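You operate a simulated robot arm through the tools that you are given. There is no shell and no other tool. Be economical: measure what you need, move in short steps, check, and stop when the job is done.

You are at the controls of a simulated robot arm. One attempt, no reset.

JOB
Open the cistern valve, flush, and put the seat and lid down.

The check looks at the end state, three seconds after you hand in, the way a careful person would. Anything else that was tipped, shoved, dropped, spilled or broken makes it a failure. Lids that push on must go on centred and level and be pressed home; caps that screw on are set level and turned clockwise until they are tight.

ROBOT AND FRAMES
A 6-joint arm with a two-finger parallel gripper, fixed in place. Base frame: the origin is at the foot of the arm, x ahead of it, y to its left, z up. Lengths are in mm, angles in degrees, forces in N, time in s.
With the tool pointing down near the work surface it reaches from about 220 to 400 mm from the base axis. Its first joint turns from -66.0 to 66.0 degrees. Payload 2.9 kg.
The TCP is the grasp point between the finger pads, 30 mm short of the fingertips. In the tool frame z runs along the fingers and y along their closing line. The gripper opens to 110 mm. The fingers are 20 mm wide and 10 mm thick; the gripper's body (48 by 112 mm) begins 55 mm behind the TCP.
Orientation is that of the tool frame in the base frame, as a unit quaternion [x, y, z, w]. With the fingers straight down and closing along the base's y, the tool's x points along the base's -x, its y along +y and its z along -z.

CONTROLS
- The arm moves only by the tool step_arm. Its argument "commands" is a list of rows, each a list of 3 entries, a list of its own where there are three numbers: the gripper command, from -1 (shut) to 1 (fully open), values between in proportion, then the shift along the tool's x, y, z in mm, then the turn, a rotation vector about the tool's x, y, z in degrees. In form: [[jaw, [dx, dy, dz], [rx, ry, rz]], ...]. A call has 1 to 10 rows; each row is the pose to reach, as a shift and turn from the pose commanded when the call began, along the tool's axes at that moment. Each row takes 0.2 s and may step no farther than 50 mm and 8.6 degrees from the row before; otherwise, or with a gripper value out of range, the whole call is refused. Where a pose cannot be reached the arm comes as near as it can. A force on the tool above 90 N (or 10 N above the force at the start of the call, whichever is more), or a blocked arm, ends the call early, and 0.2 s more pass. Each finger travels about 108 mm/s and halts on what it meets, pressing with about 26 N; the grip force reading is that of the motor and also rises with nothing between the fingers. The clock runs only during rows and for 0.2 s after the last one: add rows that repeat a pose to give the fingers time. The reply holds the time, the measured pose of the TCP, the force on the tool along the base axes, the opening and the grip force, in the units named above and with some noise.
- Cameras (640 x 400 px; columns grow to the right, rows downward): "scene" is fixed at [71.4, 438.3, 1380.8]; the picture's right is [-0.69, -0.73, 0.00], its down [-0.47, 0.45, -0.76] and it looks along [0.55, -0.52, -0.65] (base axes); focal length 228 px, centre (320, 200). "wrist" rides on the gripper at [-36, 0, -57] in the tool frame; the picture's right is [0.00, -1.00, 0.00], its down [0.97, 0.00, -0.24] and it looks along [0.24, 0.00, 0.97] (tool axes); focal length 218 px, centre (320, 200). There is no depth. A picture from a camera that has moved, and an enlarged one, comes with that camera's place and axes in the base frame and with its lens. The place of the scene camera against the robot may be out by one fixed shift of up to 18 mm in any direction.
- get_image(camera): a new picture of that camera. The clock stands still meanwhile.
- inspect(camera, box): a new picture of the part [left, top, right, bottom] of that camera's present view, enlarged. The clock stands still meanwhile.
- job_done(): hands the job in; it is judged then, once.

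Go step by step. Nothing tells you positions but the pictures and the camera data: compare them with the known pose of the tool, close in by small moves and look again before you grip or let go. The budget is 120 turns and 84 pictures, counting those below and the enlarged ones. Unless the task says otherwise, let go and move clear before handing in, and close with one line.

The tools are called after "Emit:" by a JSON object that holds its "name" and its "arguments". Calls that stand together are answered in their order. step_arm: Moves the arm, as the interface text tells. Its arguments: {"type":"object","properties":{"commands":{"type":"array","items":{"type":"array"}}},"required":["commands"]} The other tools are called the same way: get_image (camera) takes a picture; inspect (camera, box) takes an enlarged picture of a part of a camera's view; job_done () hands the job in.

At the start:

```text
time: 0.0
tcp_pos: [481.4, 2.6, 1117.0]
ee_rot: [0.001, 1.0, 0.0, 0.0]
contact_force: [-0.1, -0.2, -0.4]
finger_gap: 110.0
grip_force: 0.1
```

scene: 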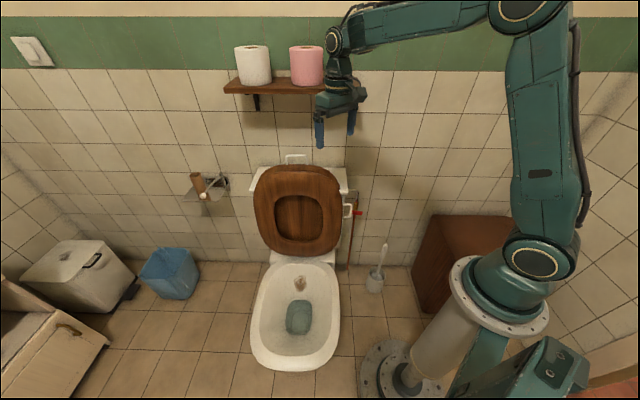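
wrist: 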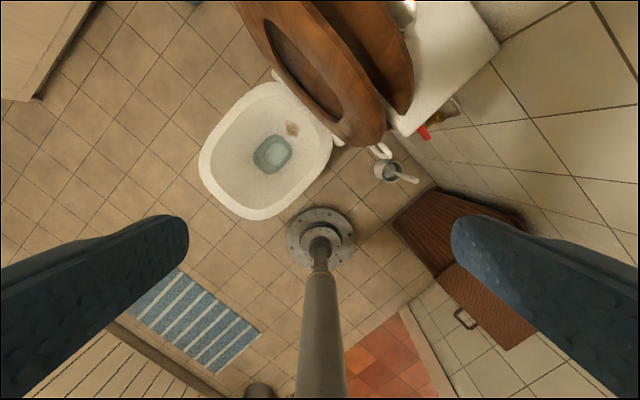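

I see a toilet with its seat and lid up, a cistern behind it, and a red-handled valve and white lever on its right. I'll look closer at these first.

Emit:
{"name": "inspect", "arguments": {"camera": "scene", "box": [240, 140, 400, 240]}}

Emit:
{"name": "inspect", "arguments": {"camera": "wrist", "box": [340, 60, 500, 160]}}

Emit:
{"name": "inspect", "arguments": {"camera": "wrist", "box": [180, 0, 500, 200]}}

```text
4.00 times, centred on (320, 190) of scene
camera zoom: at [71.4, 438.3, 1380.8], right [-0.69, -0.73, 0.0], down [-0.47, 0.45, -0.76], along [0.55, -0.52, -0.65], focal length 911 px, centre (320, 240)
```

zoom: 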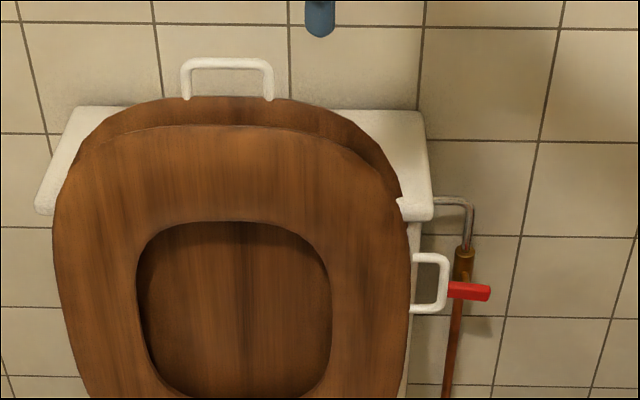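

```text
4.00 times, centred on (420, 110) of wrist
camera zoom: at [518.4, 2.0, 1173.6], right [0.0, -1.0, 0.0], down [-0.97, 0.0, 0.24], along [-0.24, 0.0, -0.97], focal length 873 px, centre (-80, 560)
```

zoom: 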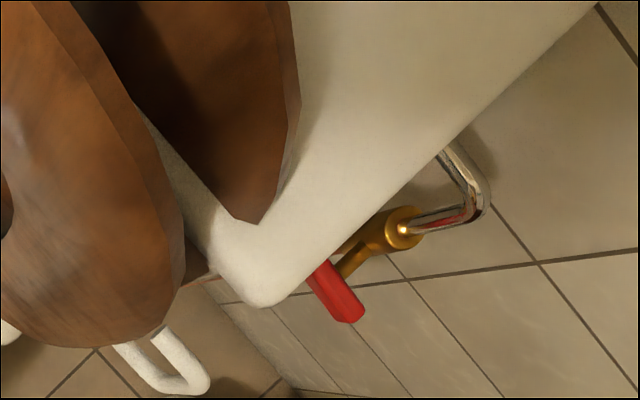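

```text
2.00 times, centred on (340, 100) of wrist
camera zoom: at [518.4, 2.0, 1173.6], right [0.0, -1.0, 0.0], down [-0.97, 0.0, 0.24], along [-0.24, 0.0, -0.97], focal length 436 px, centre (280, 400)
```

zoom: 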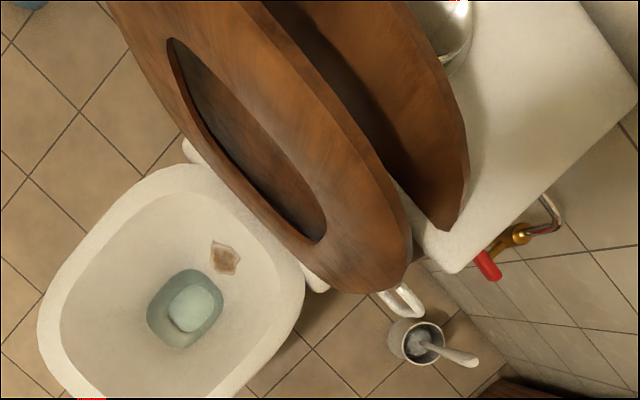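

Rough triangulation puts the red valve handle near (540, -310, 530) and the shelf at about z≈1160. I'll move lower toward the right of the cistern, square the tool to the wall, and look again.

Emit:
{"name": "step_arm", "arguments": {"commands": [[1, [0, -30, 20], [0, 0, 7.2]], [1, [5, -60, 40], [0, 0, 14.4]], [1, [10, -90, 60], [0, 0, 21.6]], [1, [20, -120, 85], [0, 0, 28.8]], [1, [30, -150, 110], [0, 0, 36]], [1, [30, -180, 130], [0, 0, 43.4]], [1, [30, -180, 130], [0, 0, 43.4]]]}}

Emit:
{"name": "get_image", "arguments": {"camera": "wrist"}}

Emit:
{"name": "get_image", "arguments": {"camera": "scene"}}

```text
time: 1.6
tcp_pos: [450.8, -180.0, 983.0]
ee_rot: [0.37, 0.929, 0.0, 0.0]
contact_force: [0.0, 0.2, -0.4]
finger_gap: 109.8
grip_force: 0.0
```

```text
78 pictures are left
camera wrist: at [479.2, -206.0, 1040.5], right [-0.69, -0.73, 0.0], down [-0.7, 0.67, 0.24], along [-0.17, 0.17, -0.97], focal length 218 px, centre (320, 200)
```

wrist: 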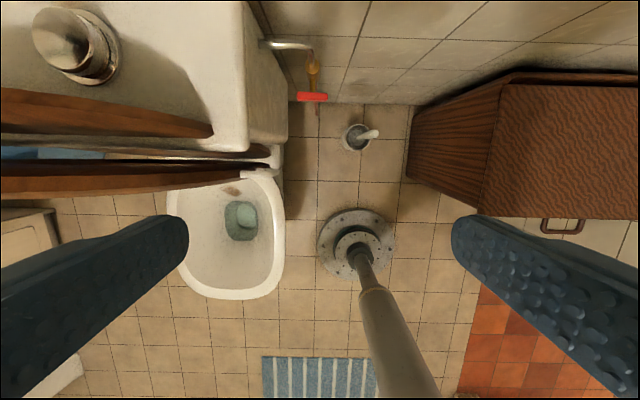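

```text
77 pictures are left
```

scene: 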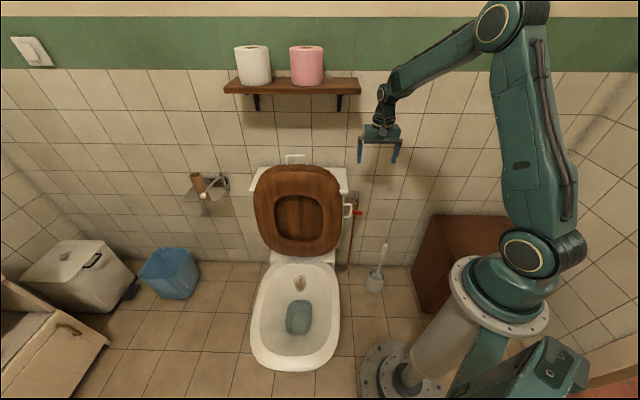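

The wrist view is now squared up: the chrome flush button is top left, the red valve lever ahead. I'll enlarge both regions.

Emit:
{"name": "inspect", "arguments": {"camera": "wrist", "box": [180, 20, 340, 220]}}

Emit:
{"name": "inspect", "arguments": {"camera": "wrist", "box": [260, 30, 360, 120]}}

Emit:
{"name": "inspect", "arguments": {"camera": "wrist", "box": [0, 0, 200, 125]}}

```text
2.00 times, centred on (260, 120) of wrist
camera zoom: at [479.2, -206.0, 1040.5], right [-0.69, -0.73, 0.0], down [-0.7, 0.67, 0.24], along [-0.17, 0.17, -0.97], focal length 436 px, centre (440, 360)
```

zoom: 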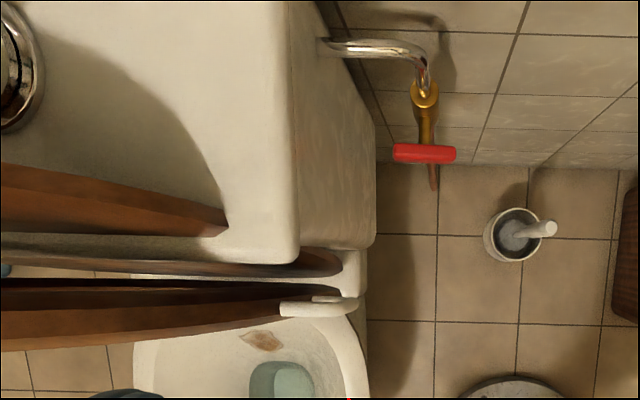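

```text
4.44 times, centred on (310, 75) of wrist
camera zoom: at [479.2, -206.0, 1040.5], right [-0.69, -0.73, 0.0], down [-0.7, 0.67, 0.24], along [-0.17, 0.17, -0.97], focal length 970 px, centre (364, 756)
```

zoom: 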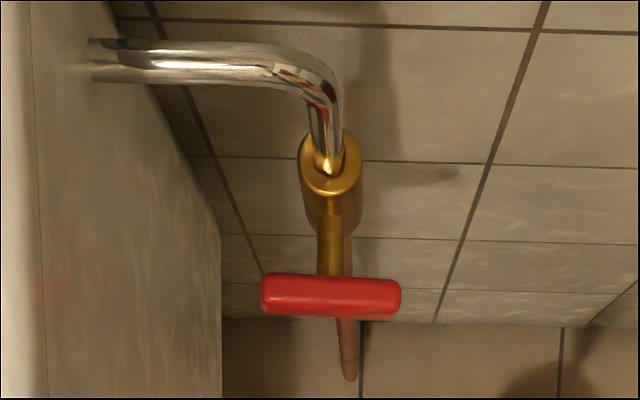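

```text
3.20 times, centred on (100, 62) of wrist
camera zoom: at [479.2, -206.0, 1040.5], right [-0.69, -0.73, 0.0], down [-0.7, 0.67, 0.24], along [-0.17, 0.17, -0.97], focal length 698 px, centre (1024, 640)
```

zoom: 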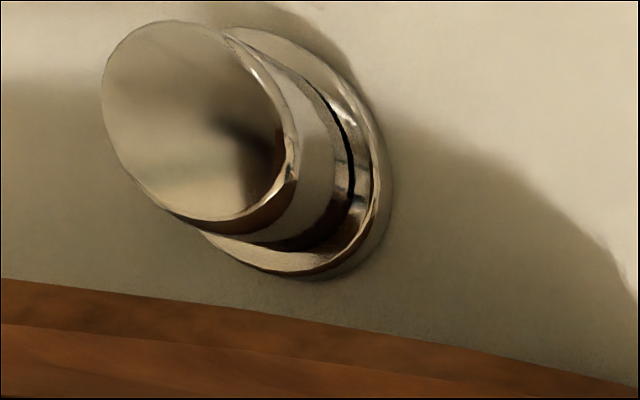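

The T-bar valve handle works out at about r'=-193, f'=576, z=610 (wall-aligned axes). The seat's loop is near z≈727, and closing the seat and lid first gives more clearance. I'll roll the tool so it closes front-to-back and look at the loop from nearer.

Emit:
{"name": "step_arm", "arguments": {"commands": [[1, [0, 0, 0], [0, 0, 8.5]], [1, [0, 0, 10], [0, 0, 17]], [1, [0, 0, 10], [0, 0, 25.5]], [1, [5, 0, 20], [0, 0, 34]], [1, [5, 0, 20], [0, 0, 42.5]], [1, [5, 0, 20], [0, 0, 51]], [1, [5, 0, 20], [0, 0, 59.5]], [1, [5, 0, 20], [0, 0, 68]], [1, [5, 0, 20], [0, 0, 76.5]], [1, [5, 0, 20], [0, 0, 85]]]}}

Emit:
{"name": "get_image", "arguments": {"camera": "wrist"}}

```text
time: 3.8
tcp_pos: [446.5, -172.8, 966.6]
ee_rot: [0.901, 0.434, 0.0, -0.001]
contact_force: [0.1, 0.7, 1.1]
finger_gap: 109.7
grip_force: 0.1
```

```text
73 pictures are left
camera wrist: at [426.7, -202.7, 1023.7], right [-0.78, 0.62, 0.0], down [0.6, 0.76, 0.24], along [0.15, 0.19, -0.97], focal length 218 px, centre (320, 200)
```

wrist: 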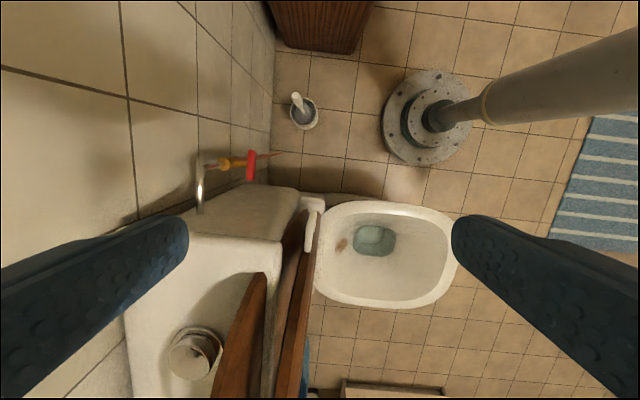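

The rotation worked and the seat, lid and loop are edge-on near (305, 240). I'll finish squaring, shift right, lower, and zoom in.

Emit:
{"name": "step_arm", "arguments": {"commands": [[1, [0, 0, 0], [0, 0, 5]], [1, [-20, 0, 20], [0, 0, 5]], [1, [-20, 0, 40], [0, 0, 5]], [1, [-20, 0, 40], [0, 0, 5]]]}}

Emit:
{"name": "get_image", "arguments": {"camera": "wrist"}}

Emit:
{"name": "inspect", "arguments": {"camera": "wrist", "box": [230, 160, 390, 300]}}

```text
time: 4.8
tcp_pos: [433.7, -188.1, 924.6]
ee_rot: [0.918, 0.396, 0.0, 0.001]
contact_force: [0.3, 0.2, 0.0]
finger_gap: 110.0
grip_force: 0.0
```

```text
72 pictures are left
camera wrist: at [411.2, -215.6, 981.9], right [-0.73, 0.69, 0.0], down [0.67, 0.71, 0.24], along [0.17, 0.17, -0.97], focal length 218 px, centre (320, 200)
```

wrist: 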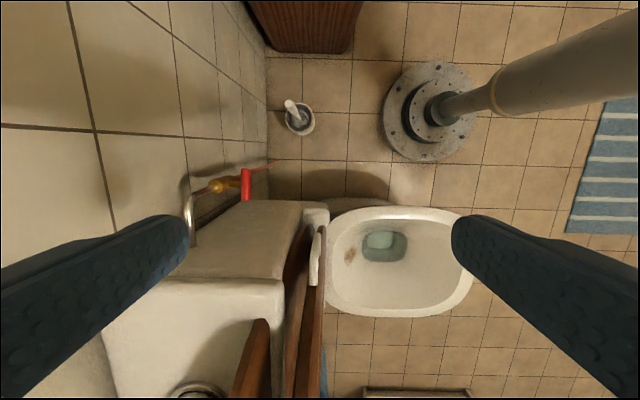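

```text
2.86 times, centred on (310, 230) of wrist
camera zoom: at [411.2, -215.6, 981.9], right [-0.73, 0.69, 0.0], down [0.67, 0.71, 0.24], along [0.17, 0.17, -0.97], focal length 624 px, centre (349, 114)
```

zoom: 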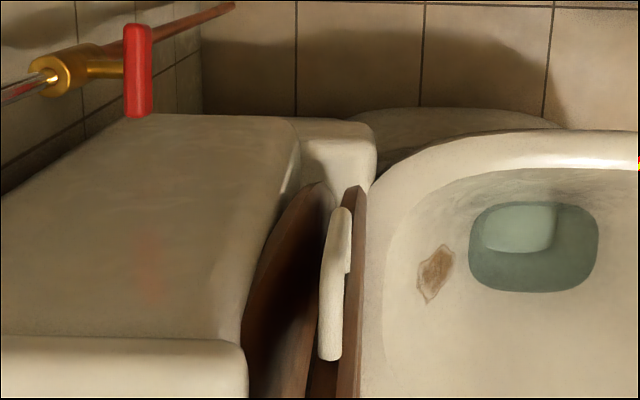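

The loop's top rod runs r' ≈ -243 to -275 at f' ≈ 454, z ≈ 772. I'll tilt the tool 20° to keep the hand clear of the seat edge, narrow the jaw, and take a closer view.

Emit:
{"name": "step_arm", "arguments": {"commands": [[0.5, [0, 0, 0], [0, 7, 0]], [0, [20, 5, 10], [0, 14, 0]], [-0.2, [40, 8, 25], [0, 20, 0]], [-0.2, [70, 8, 50], [0, 20, 0]], [-0.2, [70, 8, 50], [0, 20, 0]]]}}

Emit:
{"name": "get_image", "arguments": {"camera": "wrist"}}

Emit:
{"name": "inspect", "arguments": {"camera": "scene", "box": [260, 120, 400, 220]}}

```text
time: 6.0
tcp_pos: [487.2, -143.7, 875.9]
ee_rot: [0.905, 0.389, 0.16, -0.068]
contact_force: [-0.3, 0.4, -0.3]
finger_gap: 43.8
grip_force: 0.0
```

```text
70 pictures are left
camera wrist: at [452.6, -183.7, 916.4], right [-0.73, 0.69, 0.0], down [0.57, 0.6, 0.56], along [0.38, 0.41, -0.83], focal length 218 px, centre (320, 200)
```

wrist: 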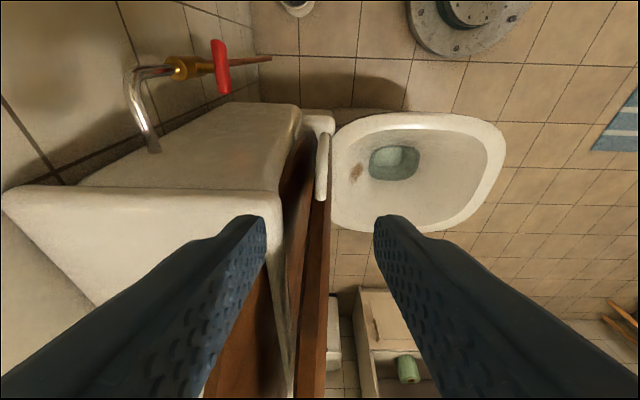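

```text
4.00 times, centred on (330, 170) of scene
camera zoom: at [71.4, 438.3, 1380.8], right [-0.69, -0.73, 0.0], down [-0.47, 0.45, -0.76], along [0.55, -0.52, -0.65], focal length 911 px, centre (280, 320)
```

zoom: 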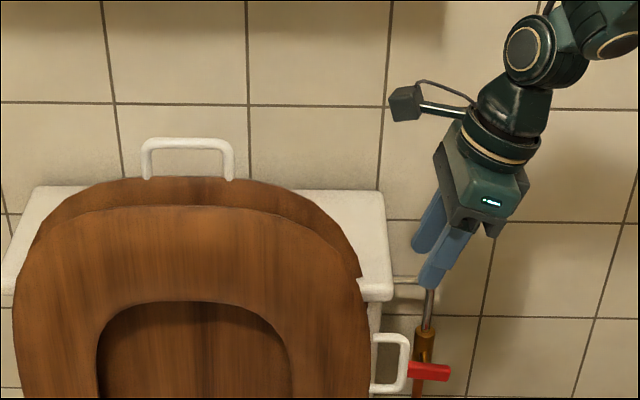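

The hand is beside the loop with a clear margin. I'll zoom in on the loop to fix the rod ends and its gap to the lid.

Emit:
{"name": "inspect", "arguments": {"camera": "wrist", "box": [270, 110, 370, 220]}}

```text
3.64 times, centred on (320, 165) of wrist
camera zoom: at [452.6, -183.7, 916.4], right [-0.73, 0.69, 0.0], down [0.57, 0.6, 0.56], along [0.38, 0.41, -0.83], focal length 794 px, centre (320, 327)
```

zoom: 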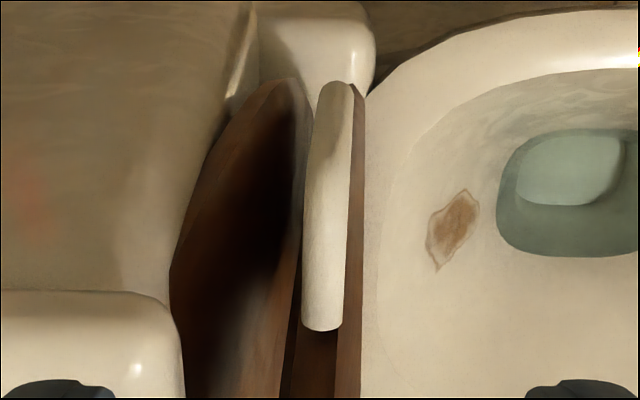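

The rod is at f' ≈ 454 with about 33 mm to the lid behind. I'll narrow the jaw to 30 mm, approach most of the way along the tool axis, and check.

Emit:
{"name": "step_arm", "arguments": {"commands": [[-0.45, [0, 1, 0], [0, 0, 0]], [-0.45, [-1, 1, 35], [0, 0, 0]], [-0.45, [-2, 1, 75], [0, 0, 0]], [-0.45, [-2, 1, 75], [0, 0, 0]]]}}

Emit:
{"name": "get_image", "arguments": {"camera": "wrist"}}

Emit:
{"name": "inspect", "arguments": {"camera": "scene", "box": [310, 170, 390, 220]}}

```text
time: 6.8
tcp_pos: [506.0, -135.6, 827.8]
ee_rot: [0.905, 0.387, 0.162, -0.063]
contact_force: [-31.8, 0.8, 36.7]
finger_gap: 18.3
grip_force: 0.1
stopped in row 4: the force on the tool passed its limit (the readings are from after the stop); the commanded pose is now the measured one
```

```text
67 pictures are left
camera wrist: at [470.9, -175.9, 868.9], right [-0.72, 0.69, -0.01], down [0.57, 0.6, 0.56], along [0.39, 0.4, -0.83], focal length 218 px, centre (320, 200)
```

wrist: 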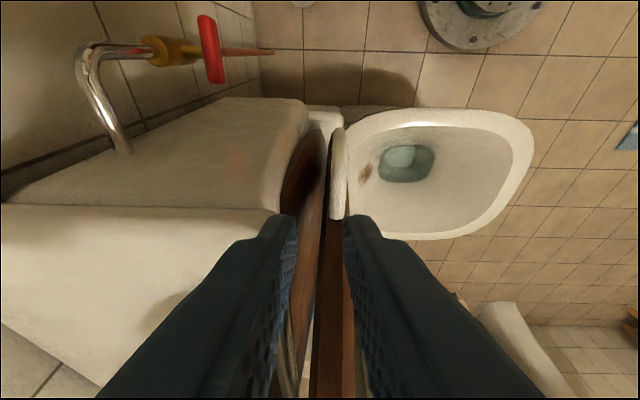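

```text
8.00 times, centred on (350, 195) of scene
camera zoom: at [70.0, 438.5, 1380.9], right [-0.69, -0.73, 0.0], down [-0.47, 0.45, -0.76], along [0.55, -0.52, -0.65], focal length 1822 px, centre (80, 240)
```

zoom: 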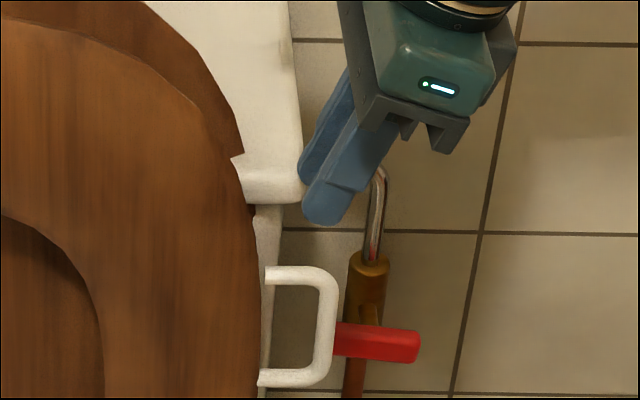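

The rear finger touched the cistern lid's overhanging corner, so straight down won't work. I'll back off, tilt to 45°, and approach the loop's upper outer corner from the right.

Emit:
{"name": "step_arm", "arguments": {"commands": [[-0.34, [0, 0, -30], [0, 0, 0]], [-0.34, [-10, -4, -60], [0, 0, 0]], [-0.34, [-35, -7, -60], [0, 8, 0]], [-0.34, [-53, -7, -40], [0, 16, 0]], [-0.34, [-53, -7, -10], [0, 25, 0]], [-0.34, [-53, -7, 2], [0, 25, 0]], [-0.34, [-53, -7, 2], [0, 25, 0]]]}}

Emit:
{"name": "get_image", "arguments": {"camera": "wrist"}}

Emit:
{"name": "inspect", "arguments": {"camera": "scene", "box": [240, 130, 400, 230]}}

```text
refused: row 5 steps farther than a row can; nothing moved
```

```text
65 pictures are left
camera wrist: at [470.9, -175.9, 868.9], right [-0.72, 0.69, -0.01], down [0.57, 0.6, 0.56], along [0.39, 0.4, -0.83], focal length 218 px, centre (320, 200)
```

wrist: 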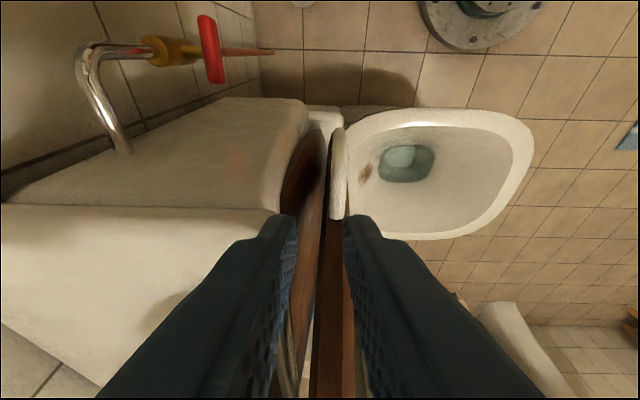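

```text
4.00 times, centred on (320, 180) of scene
camera zoom: at [70.0, 438.5, 1380.9], right [-0.69, -0.73, 0.0], down [-0.47, 0.45, -0.76], along [0.55, -0.52, -0.65], focal length 911 px, centre (320, 280)
```

zoom: 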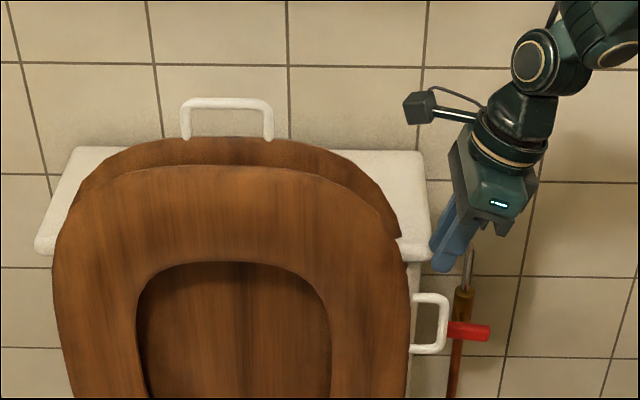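

One row turned 9°, over the limit; nothing moved. I'll resend it with smaller steps.

Emit:
{"name": "step_arm", "arguments": {"commands": [[-0.34, [0, 0, -30], [0, 0, 0]], [-0.34, [-10, -4, -60], [0, 0, 0]], [-0.34, [-35, -7, -60], [0, 8, 0]], [-0.34, [-53, -7, -40], [0, 16, 0]], [-0.34, [-53, -7, -10], [0, 24, 0]], [-0.34, [-53, -7, 2], [0, 25, 0]], [-0.34, [-53, -7, 2], [0, 25, 0]]]}}

Emit:
{"name": "get_image", "arguments": {"camera": "wrist"}}

Emit:
{"name": "inspect", "arguments": {"camera": "scene", "box": [300, 150, 400, 220]}}

```text
time: 8.4
tcp_pos: [472.3, -167.4, 805.9]
ee_rot: [0.848, 0.365, 0.357, -0.144]
contact_force: [0.1, -0.8, 0.8]
finger_gap: 36.3
grip_force: 0.0
```

```text
63 pictures are left
camera wrist: at [428.0, -215.7, 820.6], right [-0.72, 0.69, -0.02], down [0.35, 0.38, 0.86], along [0.6, 0.61, -0.51], focal length 218 px, centre (320, 200)
```

wrist: 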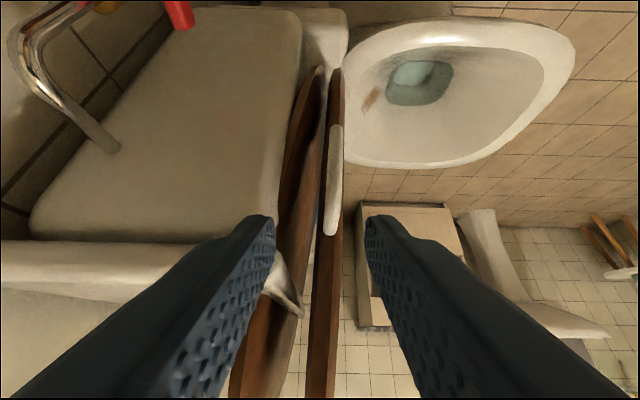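

```text
5.71 times, centred on (350, 185) of scene
camera zoom: at [71.4, 438.3, 1380.8], right [-0.69, -0.73, 0.0], down [-0.47, 0.45, -0.76], along [0.55, -0.52, -0.65], focal length 1301 px, centre (149, 286)
```

zoom: 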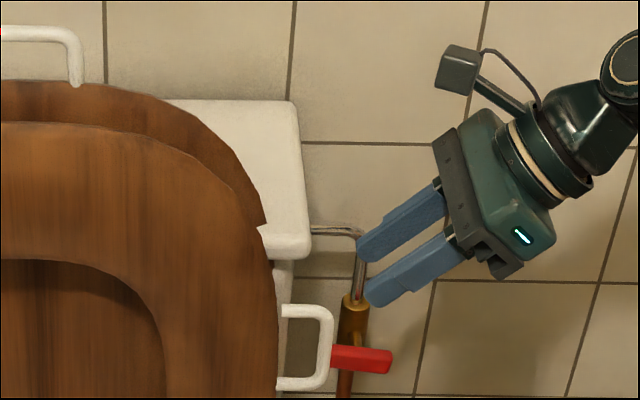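

The loop sits between the finger planes, about 7 mm forward of centre. I'll shift and advance 62 mm along the tool axis so the fingers straddle the loop's corner.

Emit:
{"name": "step_arm", "arguments": {"commands": [[-0.34, [0, -7, 0], [0, 0, 0]], [-0.34, [1, -7, 20], [0, 0, 0]], [-0.34, [2, -7, 42], [0, 0, 0]], [-0.34, [3, -7, 62], [0, 0, 0]], [-0.34, [3, -7, 62], [0, 0, 0]]]}}

Emit:
{"name": "get_image", "arguments": {"camera": "wrist"}}

Emit:
{"name": "inspect", "arguments": {"camera": "scene", "box": [310, 170, 390, 220]}}

```text
time: 9.6
tcp_pos: [499.6, -130.5, 763.0]
ee_rot: [0.849, 0.364, 0.356, -0.143]
contact_force: [-2.3, 0.1, 1.5]
finger_gap: 35.4
grip_force: 0.1
```

```text
61 pictures are left
camera wrist: at [454.8, -179.0, 777.5], right [-0.72, 0.69, -0.02], down [0.35, 0.38, 0.86], along [0.6, 0.61, -0.52], focal length 218 px, centre (320, 200)
```

wrist: 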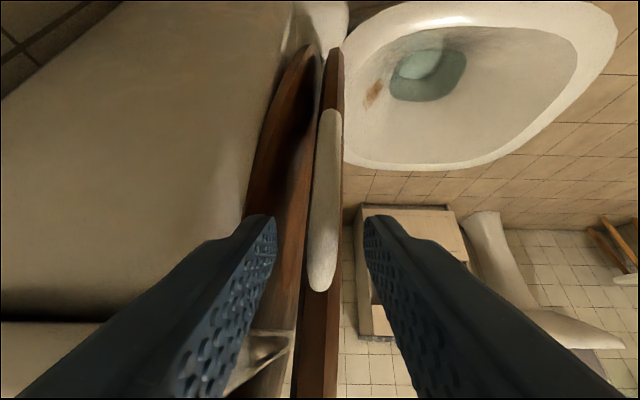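

```text
8.00 times, centred on (350, 195) of scene
camera zoom: at [71.3, 438.4, 1380.8], right [-0.69, -0.73, 0.0], down [-0.47, 0.45, -0.76], along [0.55, -0.52, -0.65], focal length 1822 px, centre (80, 240)
```

zoom: 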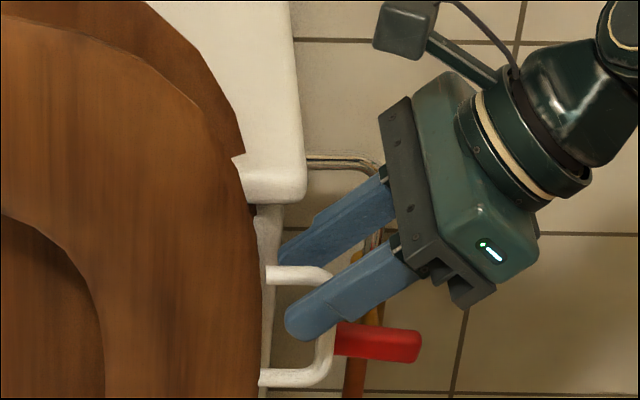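

The fingers straddle the loop as planned. I'll pull the seat slowly forward past vertical with the loose cage.

Emit:
{"name": "step_arm", "arguments": {"commands": [[-0.34, [0, -8, 0], [0, 0, 0]], [-0.34, [0, -16, 0], [0, 0, 0]], [-0.34, [0, -24, 0], [0, 0, 0]], [-0.34, [0, -32, 0], [0, 0, 0]], [-0.34, [0, -40, 0], [0, 0, 0]], [-0.34, [0, -48, 0], [0, 0, 0]], [-0.34, [0, -56, 0], [0, 0, 0]], [-0.34, [0, -64, 0], [0, 0, 0]]]}}

Emit:
{"name": "get_image", "arguments": {"camera": "wrist"}}

Emit:
{"name": "get_image", "arguments": {"camera": "scene"}}

```text
time: 11.4
tcp_pos: [451.7, -86.1, 762.0]
ee_rot: [0.849, 0.364, 0.356, -0.143]
contact_force: [-1.1, 1.6, -0.9]
finger_gap: 36.9
grip_force: 1.1
```

```text
59 pictures are left
camera wrist: at [407.1, -134.5, 777.1], right [-0.72, 0.69, -0.02], down [0.35, 0.38, 0.86], along [0.6, 0.61, -0.51], focal length 218 px, centre (320, 200)
```

wrist: 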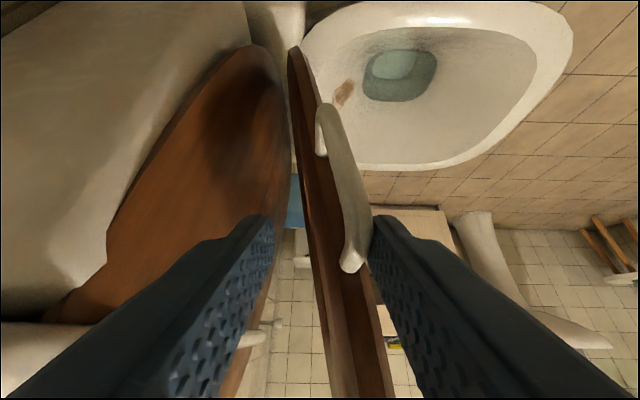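

```text
58 pictures are left
```

scene: 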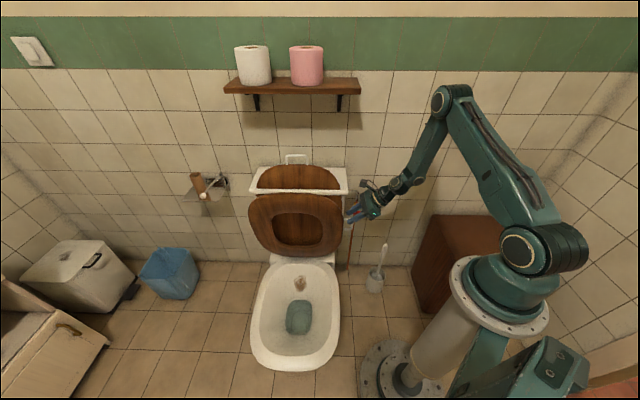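

The seat tipped forward and rests on my front finger. I'll reduce the tool tilt to 20° while keeping that support, so I can grip only the loop's top rod as a pivot.

Emit:
{"name": "step_arm", "arguments": {"commands": [[-0.34, [5, 0, 1.5], [0, -6, 0]], [-0.34, [9, 0, 3], [0, -12.5, 0]], [-0.34, [13, 0, 5], [0, -19, 0]], [-0.34, [18, 0, 6.6], [0, -25, 0]], [-0.34, [18, 0, 6.6], [0, -25, 0]]]}}

Emit:
{"name": "get_image", "arguments": {"camera": "wrist"}}

Emit:
{"name": "inspect", "arguments": {"camera": "scene", "box": [310, 170, 390, 220]}}

```text
time: 12.6
tcp_pos: [462.6, -70.4, 770.4]
ee_rot: [0.906, 0.386, 0.163, -0.06]
contact_force: [-0.4, 0.0, 0.4]
finger_gap: 36.3
grip_force: 0.1
```

```text
57 pictures are left
camera wrist: at [427.6, -110.4, 811.6], right [-0.72, 0.69, -0.02], down [0.57, 0.6, 0.56], along [0.4, 0.39, -0.83], focal length 218 px, centre (320, 200)
```

wrist: 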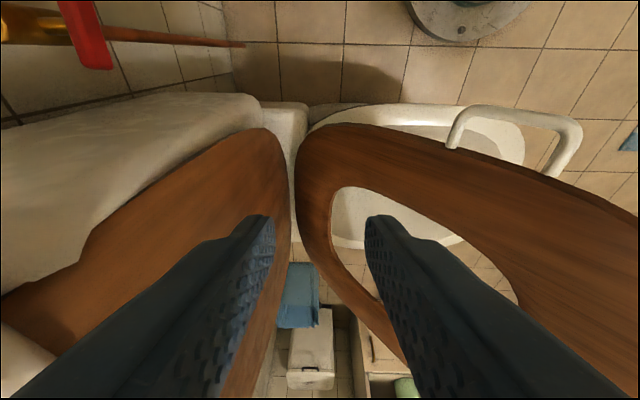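

```text
8.00 times, centred on (350, 195) of scene
camera zoom: at [71.4, 438.4, 1380.8], right [-0.69, -0.73, 0.0], down [-0.47, 0.45, -0.76], along [0.55, -0.52, -0.65], focal length 1822 px, centre (80, 240)
```

zoom: 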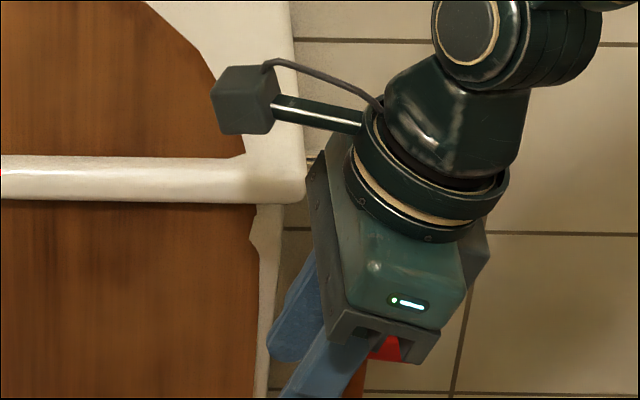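

The seat slipped past the finger and is falling forward. I'll see where it is now.

Emit:
{"name": "step_arm", "arguments": {"commands": [[-0.34, [0, 0, 0], [0, 0, 0]], [-0.34, [0, 0, 0], [0, 0, 0]], [-0.34, [0, 0, 0], [0, 0, 0]]]}}

Emit:
{"name": "get_image", "arguments": {"camera": "scene"}}

```text
time: 13.4
tcp_pos: [463.3, -70.9, 769.5]
ee_rot: [0.906, 0.387, 0.163, -0.061]
contact_force: [0.0, -0.8, 0.3]
finger_gap: 36.3
grip_force: 0.0
```

```text
55 pictures are left
```

scene: 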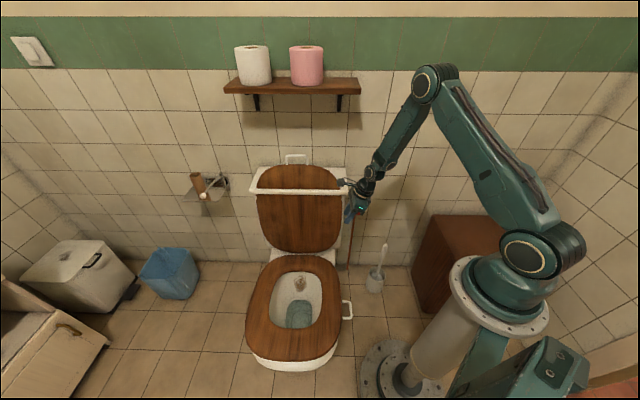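

The seat is down on the bowl and nothing else has moved. Next is the lid, whose handle I put near r'≈-472, f'≈530, z≈940. I'll move above and in front of it with the tool vertical.

Emit:
{"name": "step_arm", "arguments": {"commands": [[0, [15, 0, -42], [0, 0, 0]], [0, [30, 0, -84], [0, 0, 0]], [0, [51, 0, -125], [0, 0, 0]], [0, [85, 8, -145], [0, -5, 0]], [0, [125, 16, -150], [0, -10, 0]], [0, [160, 24, -158], [0, -15, 0]], [0, [195, 30, -162], [0, -20, 0]], [0, [222, 35, -164], [0, -20, 0]], [0, [222, 35, -164], [0, -20, 0]]]}}

Emit:
{"name": "get_image", "arguments": {"camera": "wrist"}}

Emit:
{"name": "get_image", "arguments": {"camera": "scene"}}

```text
time: 15.4
tcp_pos: [592.9, 14.8, 1000.8]
ee_rot: [0.92, 0.391, 0.004, 0.007]
contact_force: [-0.2, -0.2, 0.2]
finger_gap: 54.9
grip_force: 0.2
```

```text
54 pictures are left
camera wrist: at [568.9, -12.2, 1057.5], right [-0.72, 0.69, -0.02], down [0.67, 0.7, 0.24], along [0.18, 0.16, -0.97], focal length 218 px, centre (320, 200)
```

wrist: 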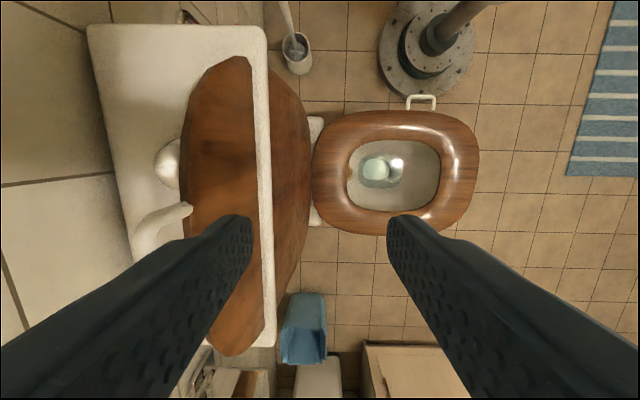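

```text
53 pictures are left
```

scene: 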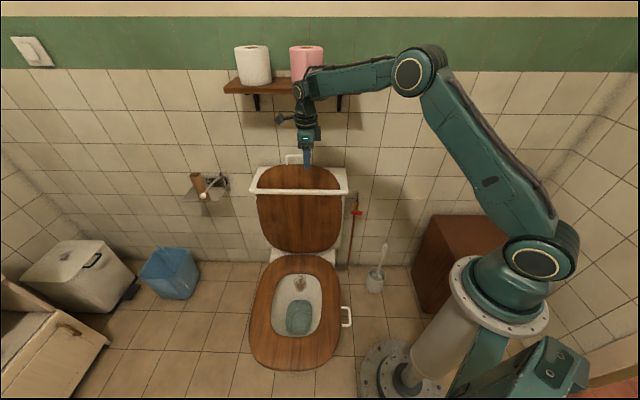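

I see the lid edge, flush button and lid handle left of the fingers. I'll zoom in on the handle.

Emit:
{"name": "inspect", "arguments": {"camera": "wrist", "box": [80, 120, 280, 260]}}

Emit:
{"name": "inspect", "arguments": {"camera": "scene", "box": [240, 90, 360, 220]}}

```text
2.86 times, centred on (180, 190) of wrist
camera zoom: at [568.9, -12.2, 1057.5], right [-0.72, 0.69, -0.02], down [0.67, 0.7, 0.24], along [0.18, 0.16, -0.97], focal length 624 px, centre (720, 229)
```

zoom: 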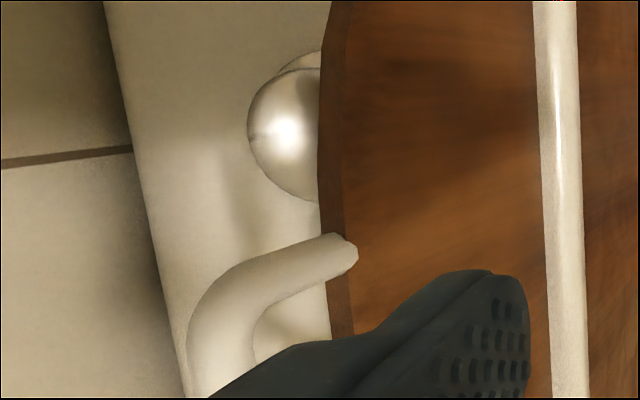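

```text
3.08 times, centred on (300, 155) of scene
camera zoom: at [71.4, 438.4, 1380.8], right [-0.69, -0.73, 0.0], down [-0.47, 0.45, -0.76], along [0.55, -0.52, -0.65], focal length 701 px, centre (382, 338)
```

zoom: 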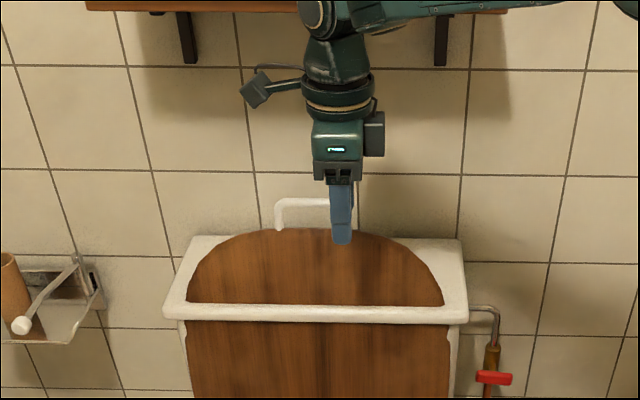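

Triangulation agrees well: the handle's rod runs from r' -434 to -512 at f' ≈ 536, z ≈ 931. I'll pitch the tool 65° so it reaches in from the room side, clear of the shelf, and stop at a pre-grasp point.

Emit:
{"name": "step_arm", "arguments": {"commands": [[-0.3, [10, 0, 0], [-8.1, 0, 0]], [-0.4, [20, 0, 0], [-16.2, 0, 0]], [-0.5, [30, 0, 0], [-24.3, 0, 0]], [-0.6, [40, 5, 5], [-32.4, 0, 0]], [-0.636, [48, 10, 10], [-40.5, 0, 0]], [-0.636, [55, 20, 20], [-48.6, 0, 0]], [-0.636, [55, 25, 25], [-56.8, 0, 0]], [-0.636, [55, 30, 30], [-65, 0, 0]], [-0.636, [55, 30, 30], [-65, 0, 0]]]}}

Emit:
{"name": "get_image", "arguments": {"camera": "wrist"}}

Emit:
{"name": "inspect", "arguments": {"camera": "scene", "box": [240, 110, 360, 200]}}

```text
time: 17.4
tcp_pos: [651.3, 33.9, 972.7]
ee_rot: [0.771, 0.328, 0.214, 0.501]
contact_force: [0.0, -0.5, -0.7]
finger_gap: 20.2
grip_force: 0.2
```

```text
50 pictures are left
camera wrist: at [591.0, 42.2, 995.2], right [-0.29, 0.28, -0.91], down [0.51, 0.85, 0.1], along [0.81, -0.44, -0.39], focal length 218 px, centre (320, 200)
```

wrist: 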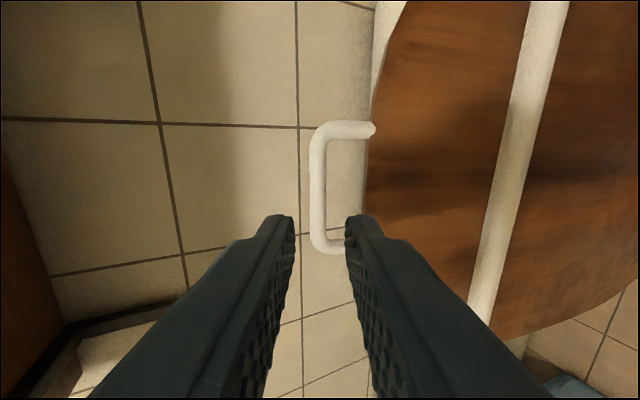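

```text
4.44 times, centred on (300, 155) of scene
camera zoom: at [71.4, 438.4, 1380.8], right [-0.69, -0.73, 0.0], down [-0.47, 0.45, -0.76], along [0.55, -0.52, -0.65], focal length 1012 px, centre (409, 400)
```

zoom: 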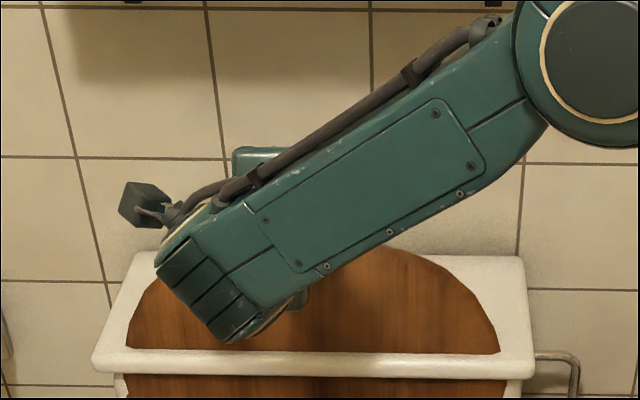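

The view is ideal: the rod is centred between the finger planes and the lower finger will enter the handle's opening. I'll advance 80 mm along the tool axis.

Emit:
{"name": "step_arm", "arguments": {"commands": [[-0.636, [-5, 0, 20], [0, 0, 0]], [-0.636, [-5, 0, 40], [0, 0, 0]], [-0.636, [-5, 0, 60], [0, 0, 0]], [-0.636, [-5, 0, 80], [0, 0, 0]], [-0.636, [-5, 0, 80], [0, 0, 0]]]}}

Emit:
{"name": "get_image", "arguments": {"camera": "wrist"}}

```text
time: 18.6
tcp_pos: [698.6, -22.4, 940.8]
ee_rot: [0.772, 0.328, 0.214, 0.5]
contact_force: [0.3, 0.5, -0.6]
finger_gap: 19.9
grip_force: 0.1
```

```text
48 pictures are left
camera wrist: at [638.5, -14.2, 964.5], right [-0.29, 0.28, -0.91], down [0.52, 0.85, 0.1], along [0.81, -0.44, -0.4], focal length 218 px, centre (320, 200)
```

wrist: 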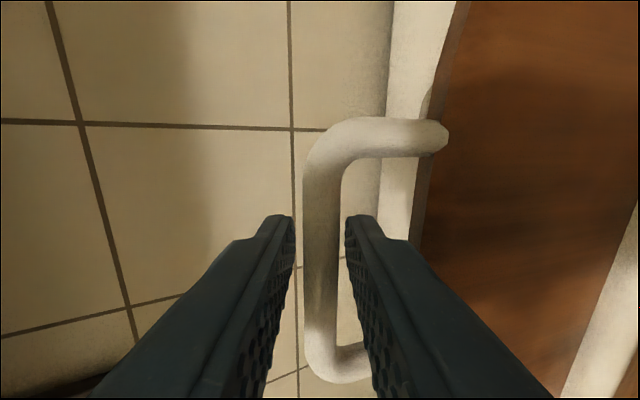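

The rod lies between the fingers about 11 mm past the TCP. I'll close on it.

Emit:
{"name": "step_arm", "arguments": {"commands": [[-1, [0, 0, 0], [0, 0, 0]], [-1, [0, 0, 0], [0, 0, 0]]]}}

```text
time: 19.2
tcp_pos: [698.8, -23.4, 941.2]
ee_rot: [0.772, 0.328, 0.213, 0.501]
contact_force: [0.1, -0.4, -1.6]
finger_gap: 10.7
grip_force: 45.5
```

The rod is gripped. I'll follow an arc about the hinge (about f' 453, z 405, radius 537), bringing the tool gradually toward vertical, and check the force on the way.

Emit:
{"name": "step_arm", "arguments": {"commands": [[-1, [0, -8.5, -26.1], [2, 0, 0]], [-1, [0, -18.1, -52.3], [4, 0, 0]], [-1, [0, -29.1, -78], [5.9, 0, 0]], [-1, [0, -41.3, -103.1], [7.9, 0, 0]]]}}

Emit:
{"name": "get_image", "arguments": {"camera": "scene"}}

Emit:
{"name": "get_image", "arguments": {"camera": "wrist"}}

```text
time: 20.2
tcp_pos: [621.5, 55.5, 945.7]
ee_rot: [0.804, 0.343, 0.192, 0.446]
contact_force: [4.3, 5.7, 1.5]
finger_gap: 10.6
grip_force: 44.5
```

```text
47 pictures are left
```

scene: 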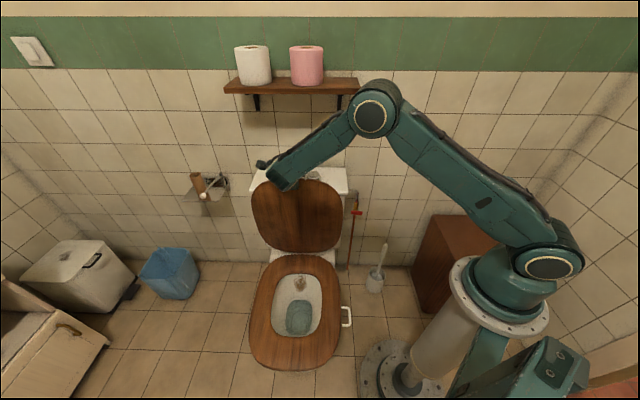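

```text
46 pictures are left
camera wrist: at [563.0, 61.0, 975.6], right [-0.38, 0.37, -0.85], down [0.52, 0.84, 0.13], along [0.76, -0.39, -0.51], focal length 218 px, centre (320, 200)
```

wrist: 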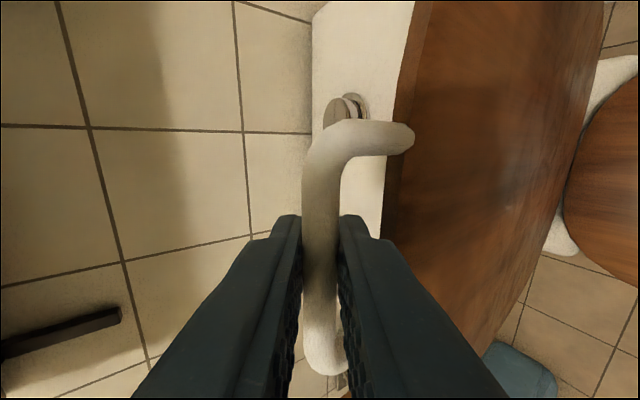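

The lid is following with only a few newtons of force. I'll continue the arc to about 33° past vertical.

Emit:
{"name": "step_arm", "arguments": {"commands": [[-1, [0, -16.3, -22.6], [2, 0, 0]], [-1, [0, -34.1, -44.2], [4, 0, 0]], [-1, [0, -52.7, -64.8], [6, 0, 0]], [-1, [0, -72.4, -84.3], [8, 0, 0]], [-1, [0, -93.3, -102.7], [10, 0, 0]], [-1, [0, -115.1, -120.1], [12, 0, 0]], [-1, [0, -137.7, -136.2], [14, 0, 0]], [-1, [0, -161.1, -151.1], [16, 0, 0]], [-1, [0, -185.3, -164.7], [18, 0, 0]], [-1, [0, -210.1, -177], [20, 0, 0]]]}}

Emit:
{"name": "get_image", "arguments": {"camera": "wrist"}}

Emit:
{"name": "get_image", "arguments": {"camera": "scene"}}

```text
time: 22.4
tcp_pos: [433.1, 236.4, 859.5]
ee_rot: [0.871, 0.369, 0.128, 0.299]
contact_force: [19.1, 6.8, -16.3]
finger_gap: 10.8
grip_force: 44.6
```

```text
45 pictures are left
camera wrist: at [384.6, 234.5, 903.3], right [-0.57, 0.55, -0.62], down [0.57, 0.8, 0.19], along [0.6, -0.24, -0.76], focal length 218 px, centre (320, 200)
```

wrist: 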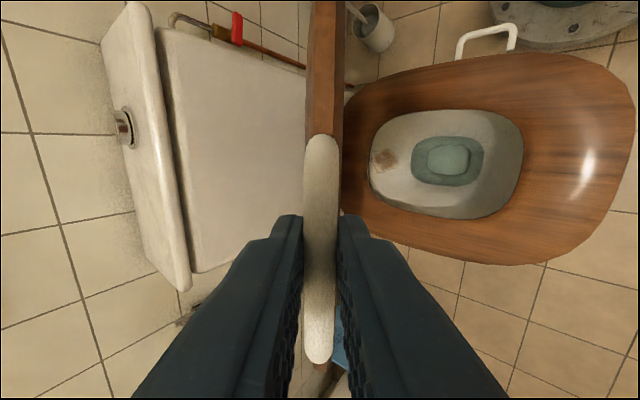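

```text
44 pictures are left
```

scene: 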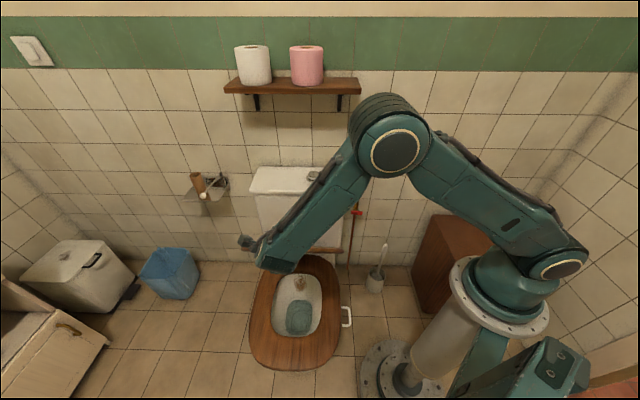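

The lid is at about 33° and following well. A slight outward pull shows, so I'll trim the radius and sideways offset and go on to about 63°.

Emit:
{"name": "step_arm", "arguments": {"commands": [[-1, [3, -27.5, 0.4], [2, 0, 0]], [-1, [4, -55.1, 0.3], [4, 0, 0]], [-1, [5, -82.6, 1.6], [6, 0, 0]], [-1, [5, -110.2, 4.6], [8, 0, 0]], [-1, [6, -137.4, 8.9], [10, 0, 0]], [-1, [6, -164.3, 14.7], [12, 0, 0]], [-1, [6, -191, 21.8], [14, 0, 0]], [-1, [6, -217.3, 30.5], [16, 0, 0]], [-1, [6, -243, 40.6], [18, 0, 0]], [-1, [6, -268.3, 51.9], [20, 0, 0]]]}}

Emit:
{"name": "get_image", "arguments": {"camera": "wrist"}}

Emit:
{"name": "get_image", "arguments": {"camera": "scene"}}

```text
time: 23.9
tcp_pos: [384.1, 333.0, 747.5]
ee_rot: [0.896, 0.39, 0.067, 0.203]
contact_force: [-14.8, 4.2, 6.5]
finger_gap: 11.0
grip_force: 44.6
out of reach, approached as far as the arm can: row 4, 5, 6, 7
stopped in row 7: the force on the tool passed its limit (the readings are from after the stop); the commanded pose is now the measured one
```

```text
43 pictures are left
camera wrist: at [344.8, 323.3, 800.2], right [-0.67, 0.61, -0.42], down [0.6, 0.78, 0.18], along [0.43, -0.13, -0.89], focal length 218 px, centre (320, 200)
```

wrist: 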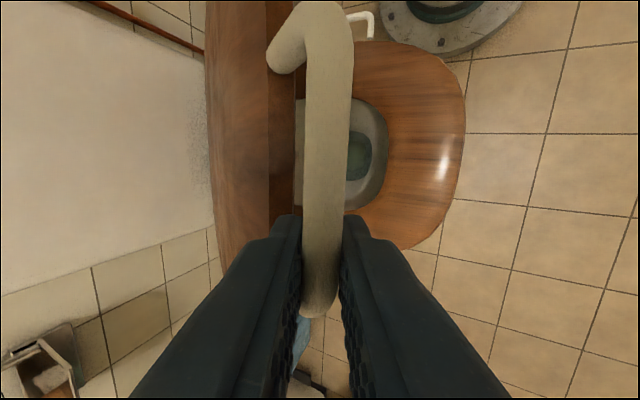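

```text
42 pictures are left
```

scene: 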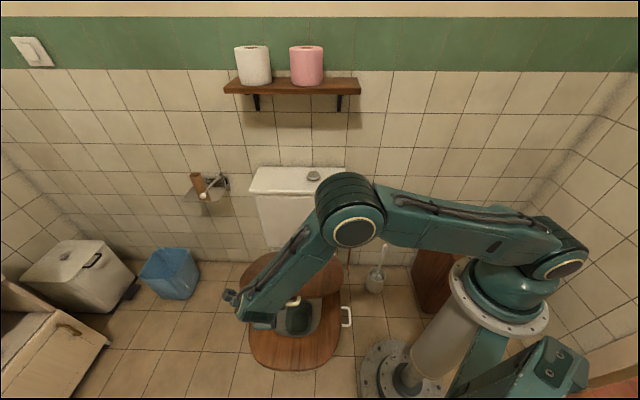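

The wrist joint reached its limit, so the hand drifted sideways along the rod, but it still holds the lid at about 50°. I'll check the grip closely before going on.

Emit:
{"name": "inspect", "arguments": {"camera": "wrist", "box": [200, 0, 440, 340]}}

Emit:
{"name": "inspect", "arguments": {"camera": "scene", "box": [220, 220, 360, 390]}}

```text
1.18 times, centred on (320, 170) of wrist
camera zoom: at [344.8, 323.3, 800.2], right [-0.67, 0.61, -0.42], down [0.6, 0.78, 0.18], along [0.43, -0.13, -0.89], focal length 257 px, centre (320, 235)
```

zoom: 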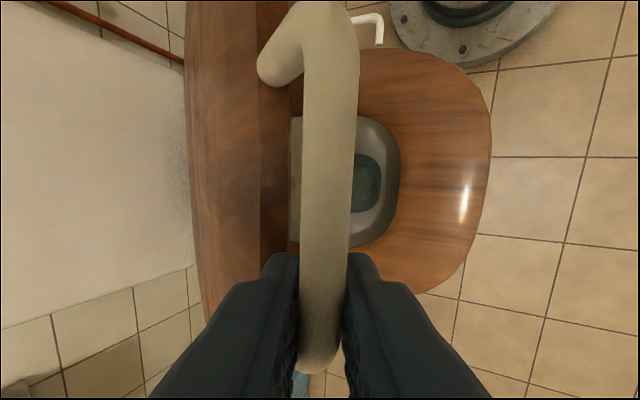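

```text
2.35 times, centred on (290, 305) of scene
camera zoom: at [71.1, 438.4, 1380.9], right [-0.69, -0.73, 0.0], down [-0.47, 0.45, -0.76], along [0.55, -0.52, -0.65], focal length 536 px, centre (391, -47)
```

zoom: 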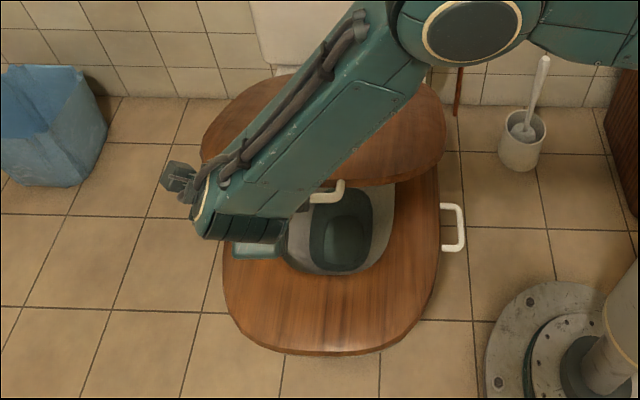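

The grip is still good, with the rod about 8–10 mm past the TCP. I'll go on along the arc and give the wrist a few degrees of yaw to stay inside its joint limit.

Emit:
{"name": "step_arm", "arguments": {"commands": [[-1, [0, -24.7, 12.6], [2, 0, -2.5]], [-1, [0, -48.8, 25.4], [4, 0, -5]], [-1, [0, -72.2, 39.6], [6, 0, -7.5]], [-1, [0, -94.8, 54.9], [8, 0, -10]]]}}

Emit:
{"name": "get_image", "arguments": {"camera": "wrist"}}

```text
time: 24.9
tcp_pos: [343.9, 373.3, 657.7]
ee_rot: [0.872, 0.466, 0.028, 0.146]
contact_force: [31.5, 11.4, -11.8]
finger_gap: 14.2
grip_force: 45.0
```

```text
39 pictures are left
camera wrist: at [314.3, 355.2, 716.1], right [-0.81, 0.52, -0.28], down [0.5, 0.85, 0.14], along [0.31, -0.02, -0.95], focal length 218 px, centre (320, 200)
```

wrist: 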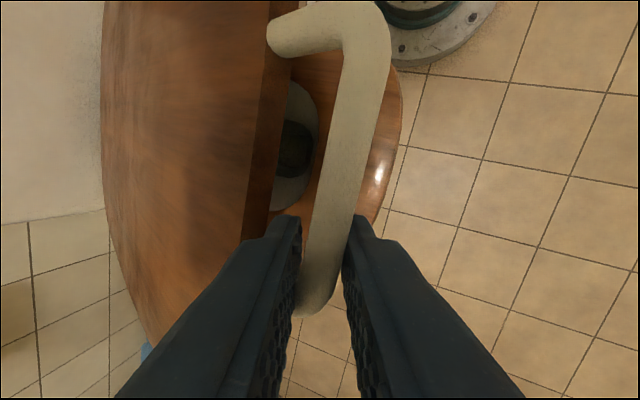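

The lid is at about 62° with the grip holding. I'll lower it most of the remaining way along the arc.

Emit:
{"name": "step_arm", "arguments": {"commands": [[-1, [6.9, -16.9, 20.7], [1.5, 0, -0.9]], [-1, [10.9, -34.1, 41.4], [3, 0, -1.8]], [-1, [14.7, -50.2, 63], [4.5, 0, -2.7]], [-1, [18.4, -65, 85.5], [6, 0, -3.6]], [-1, [21.8, -78.9, 108.8], [7.5, 0, -4.5]], [-1, [25.2, -91.4, 132.8], [9, 0, -5.4]], [-1, [28.3, -102.6, 157.4], [10.5, 0, -6.3]], [-1, [31.2, -112.5, 182.5], [12, 0, -7]]]}}

Emit:
{"name": "get_image", "arguments": {"camera": "wrist"}}

Emit:
{"name": "get_image", "arguments": {"camera": "scene"}}

```text
time: 26.8
tcp_pos: [302.6, 409.7, 447.9]
ee_rot: [0.856, 0.512, -0.03, 0.062]
contact_force: [53.1, -19.8, -6.4]
finger_gap: 17.1
grip_force: 45.5
```

```text
38 pictures are left
camera wrist: at [286.4, 385.2, 508.7], right [-0.88, 0.47, -0.07], down [0.46, 0.88, 0.13], along [0.12, 0.08, -0.99], focal length 218 px, centre (320, 200)
```

wrist: 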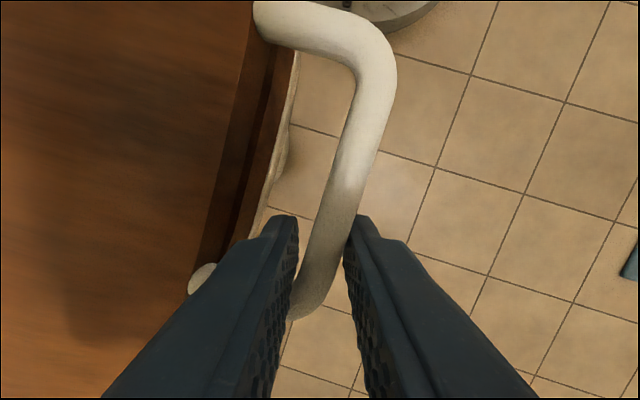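

```text
37 pictures are left
```

scene: 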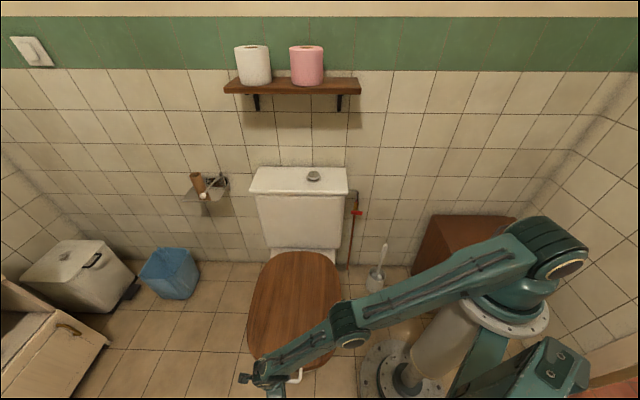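

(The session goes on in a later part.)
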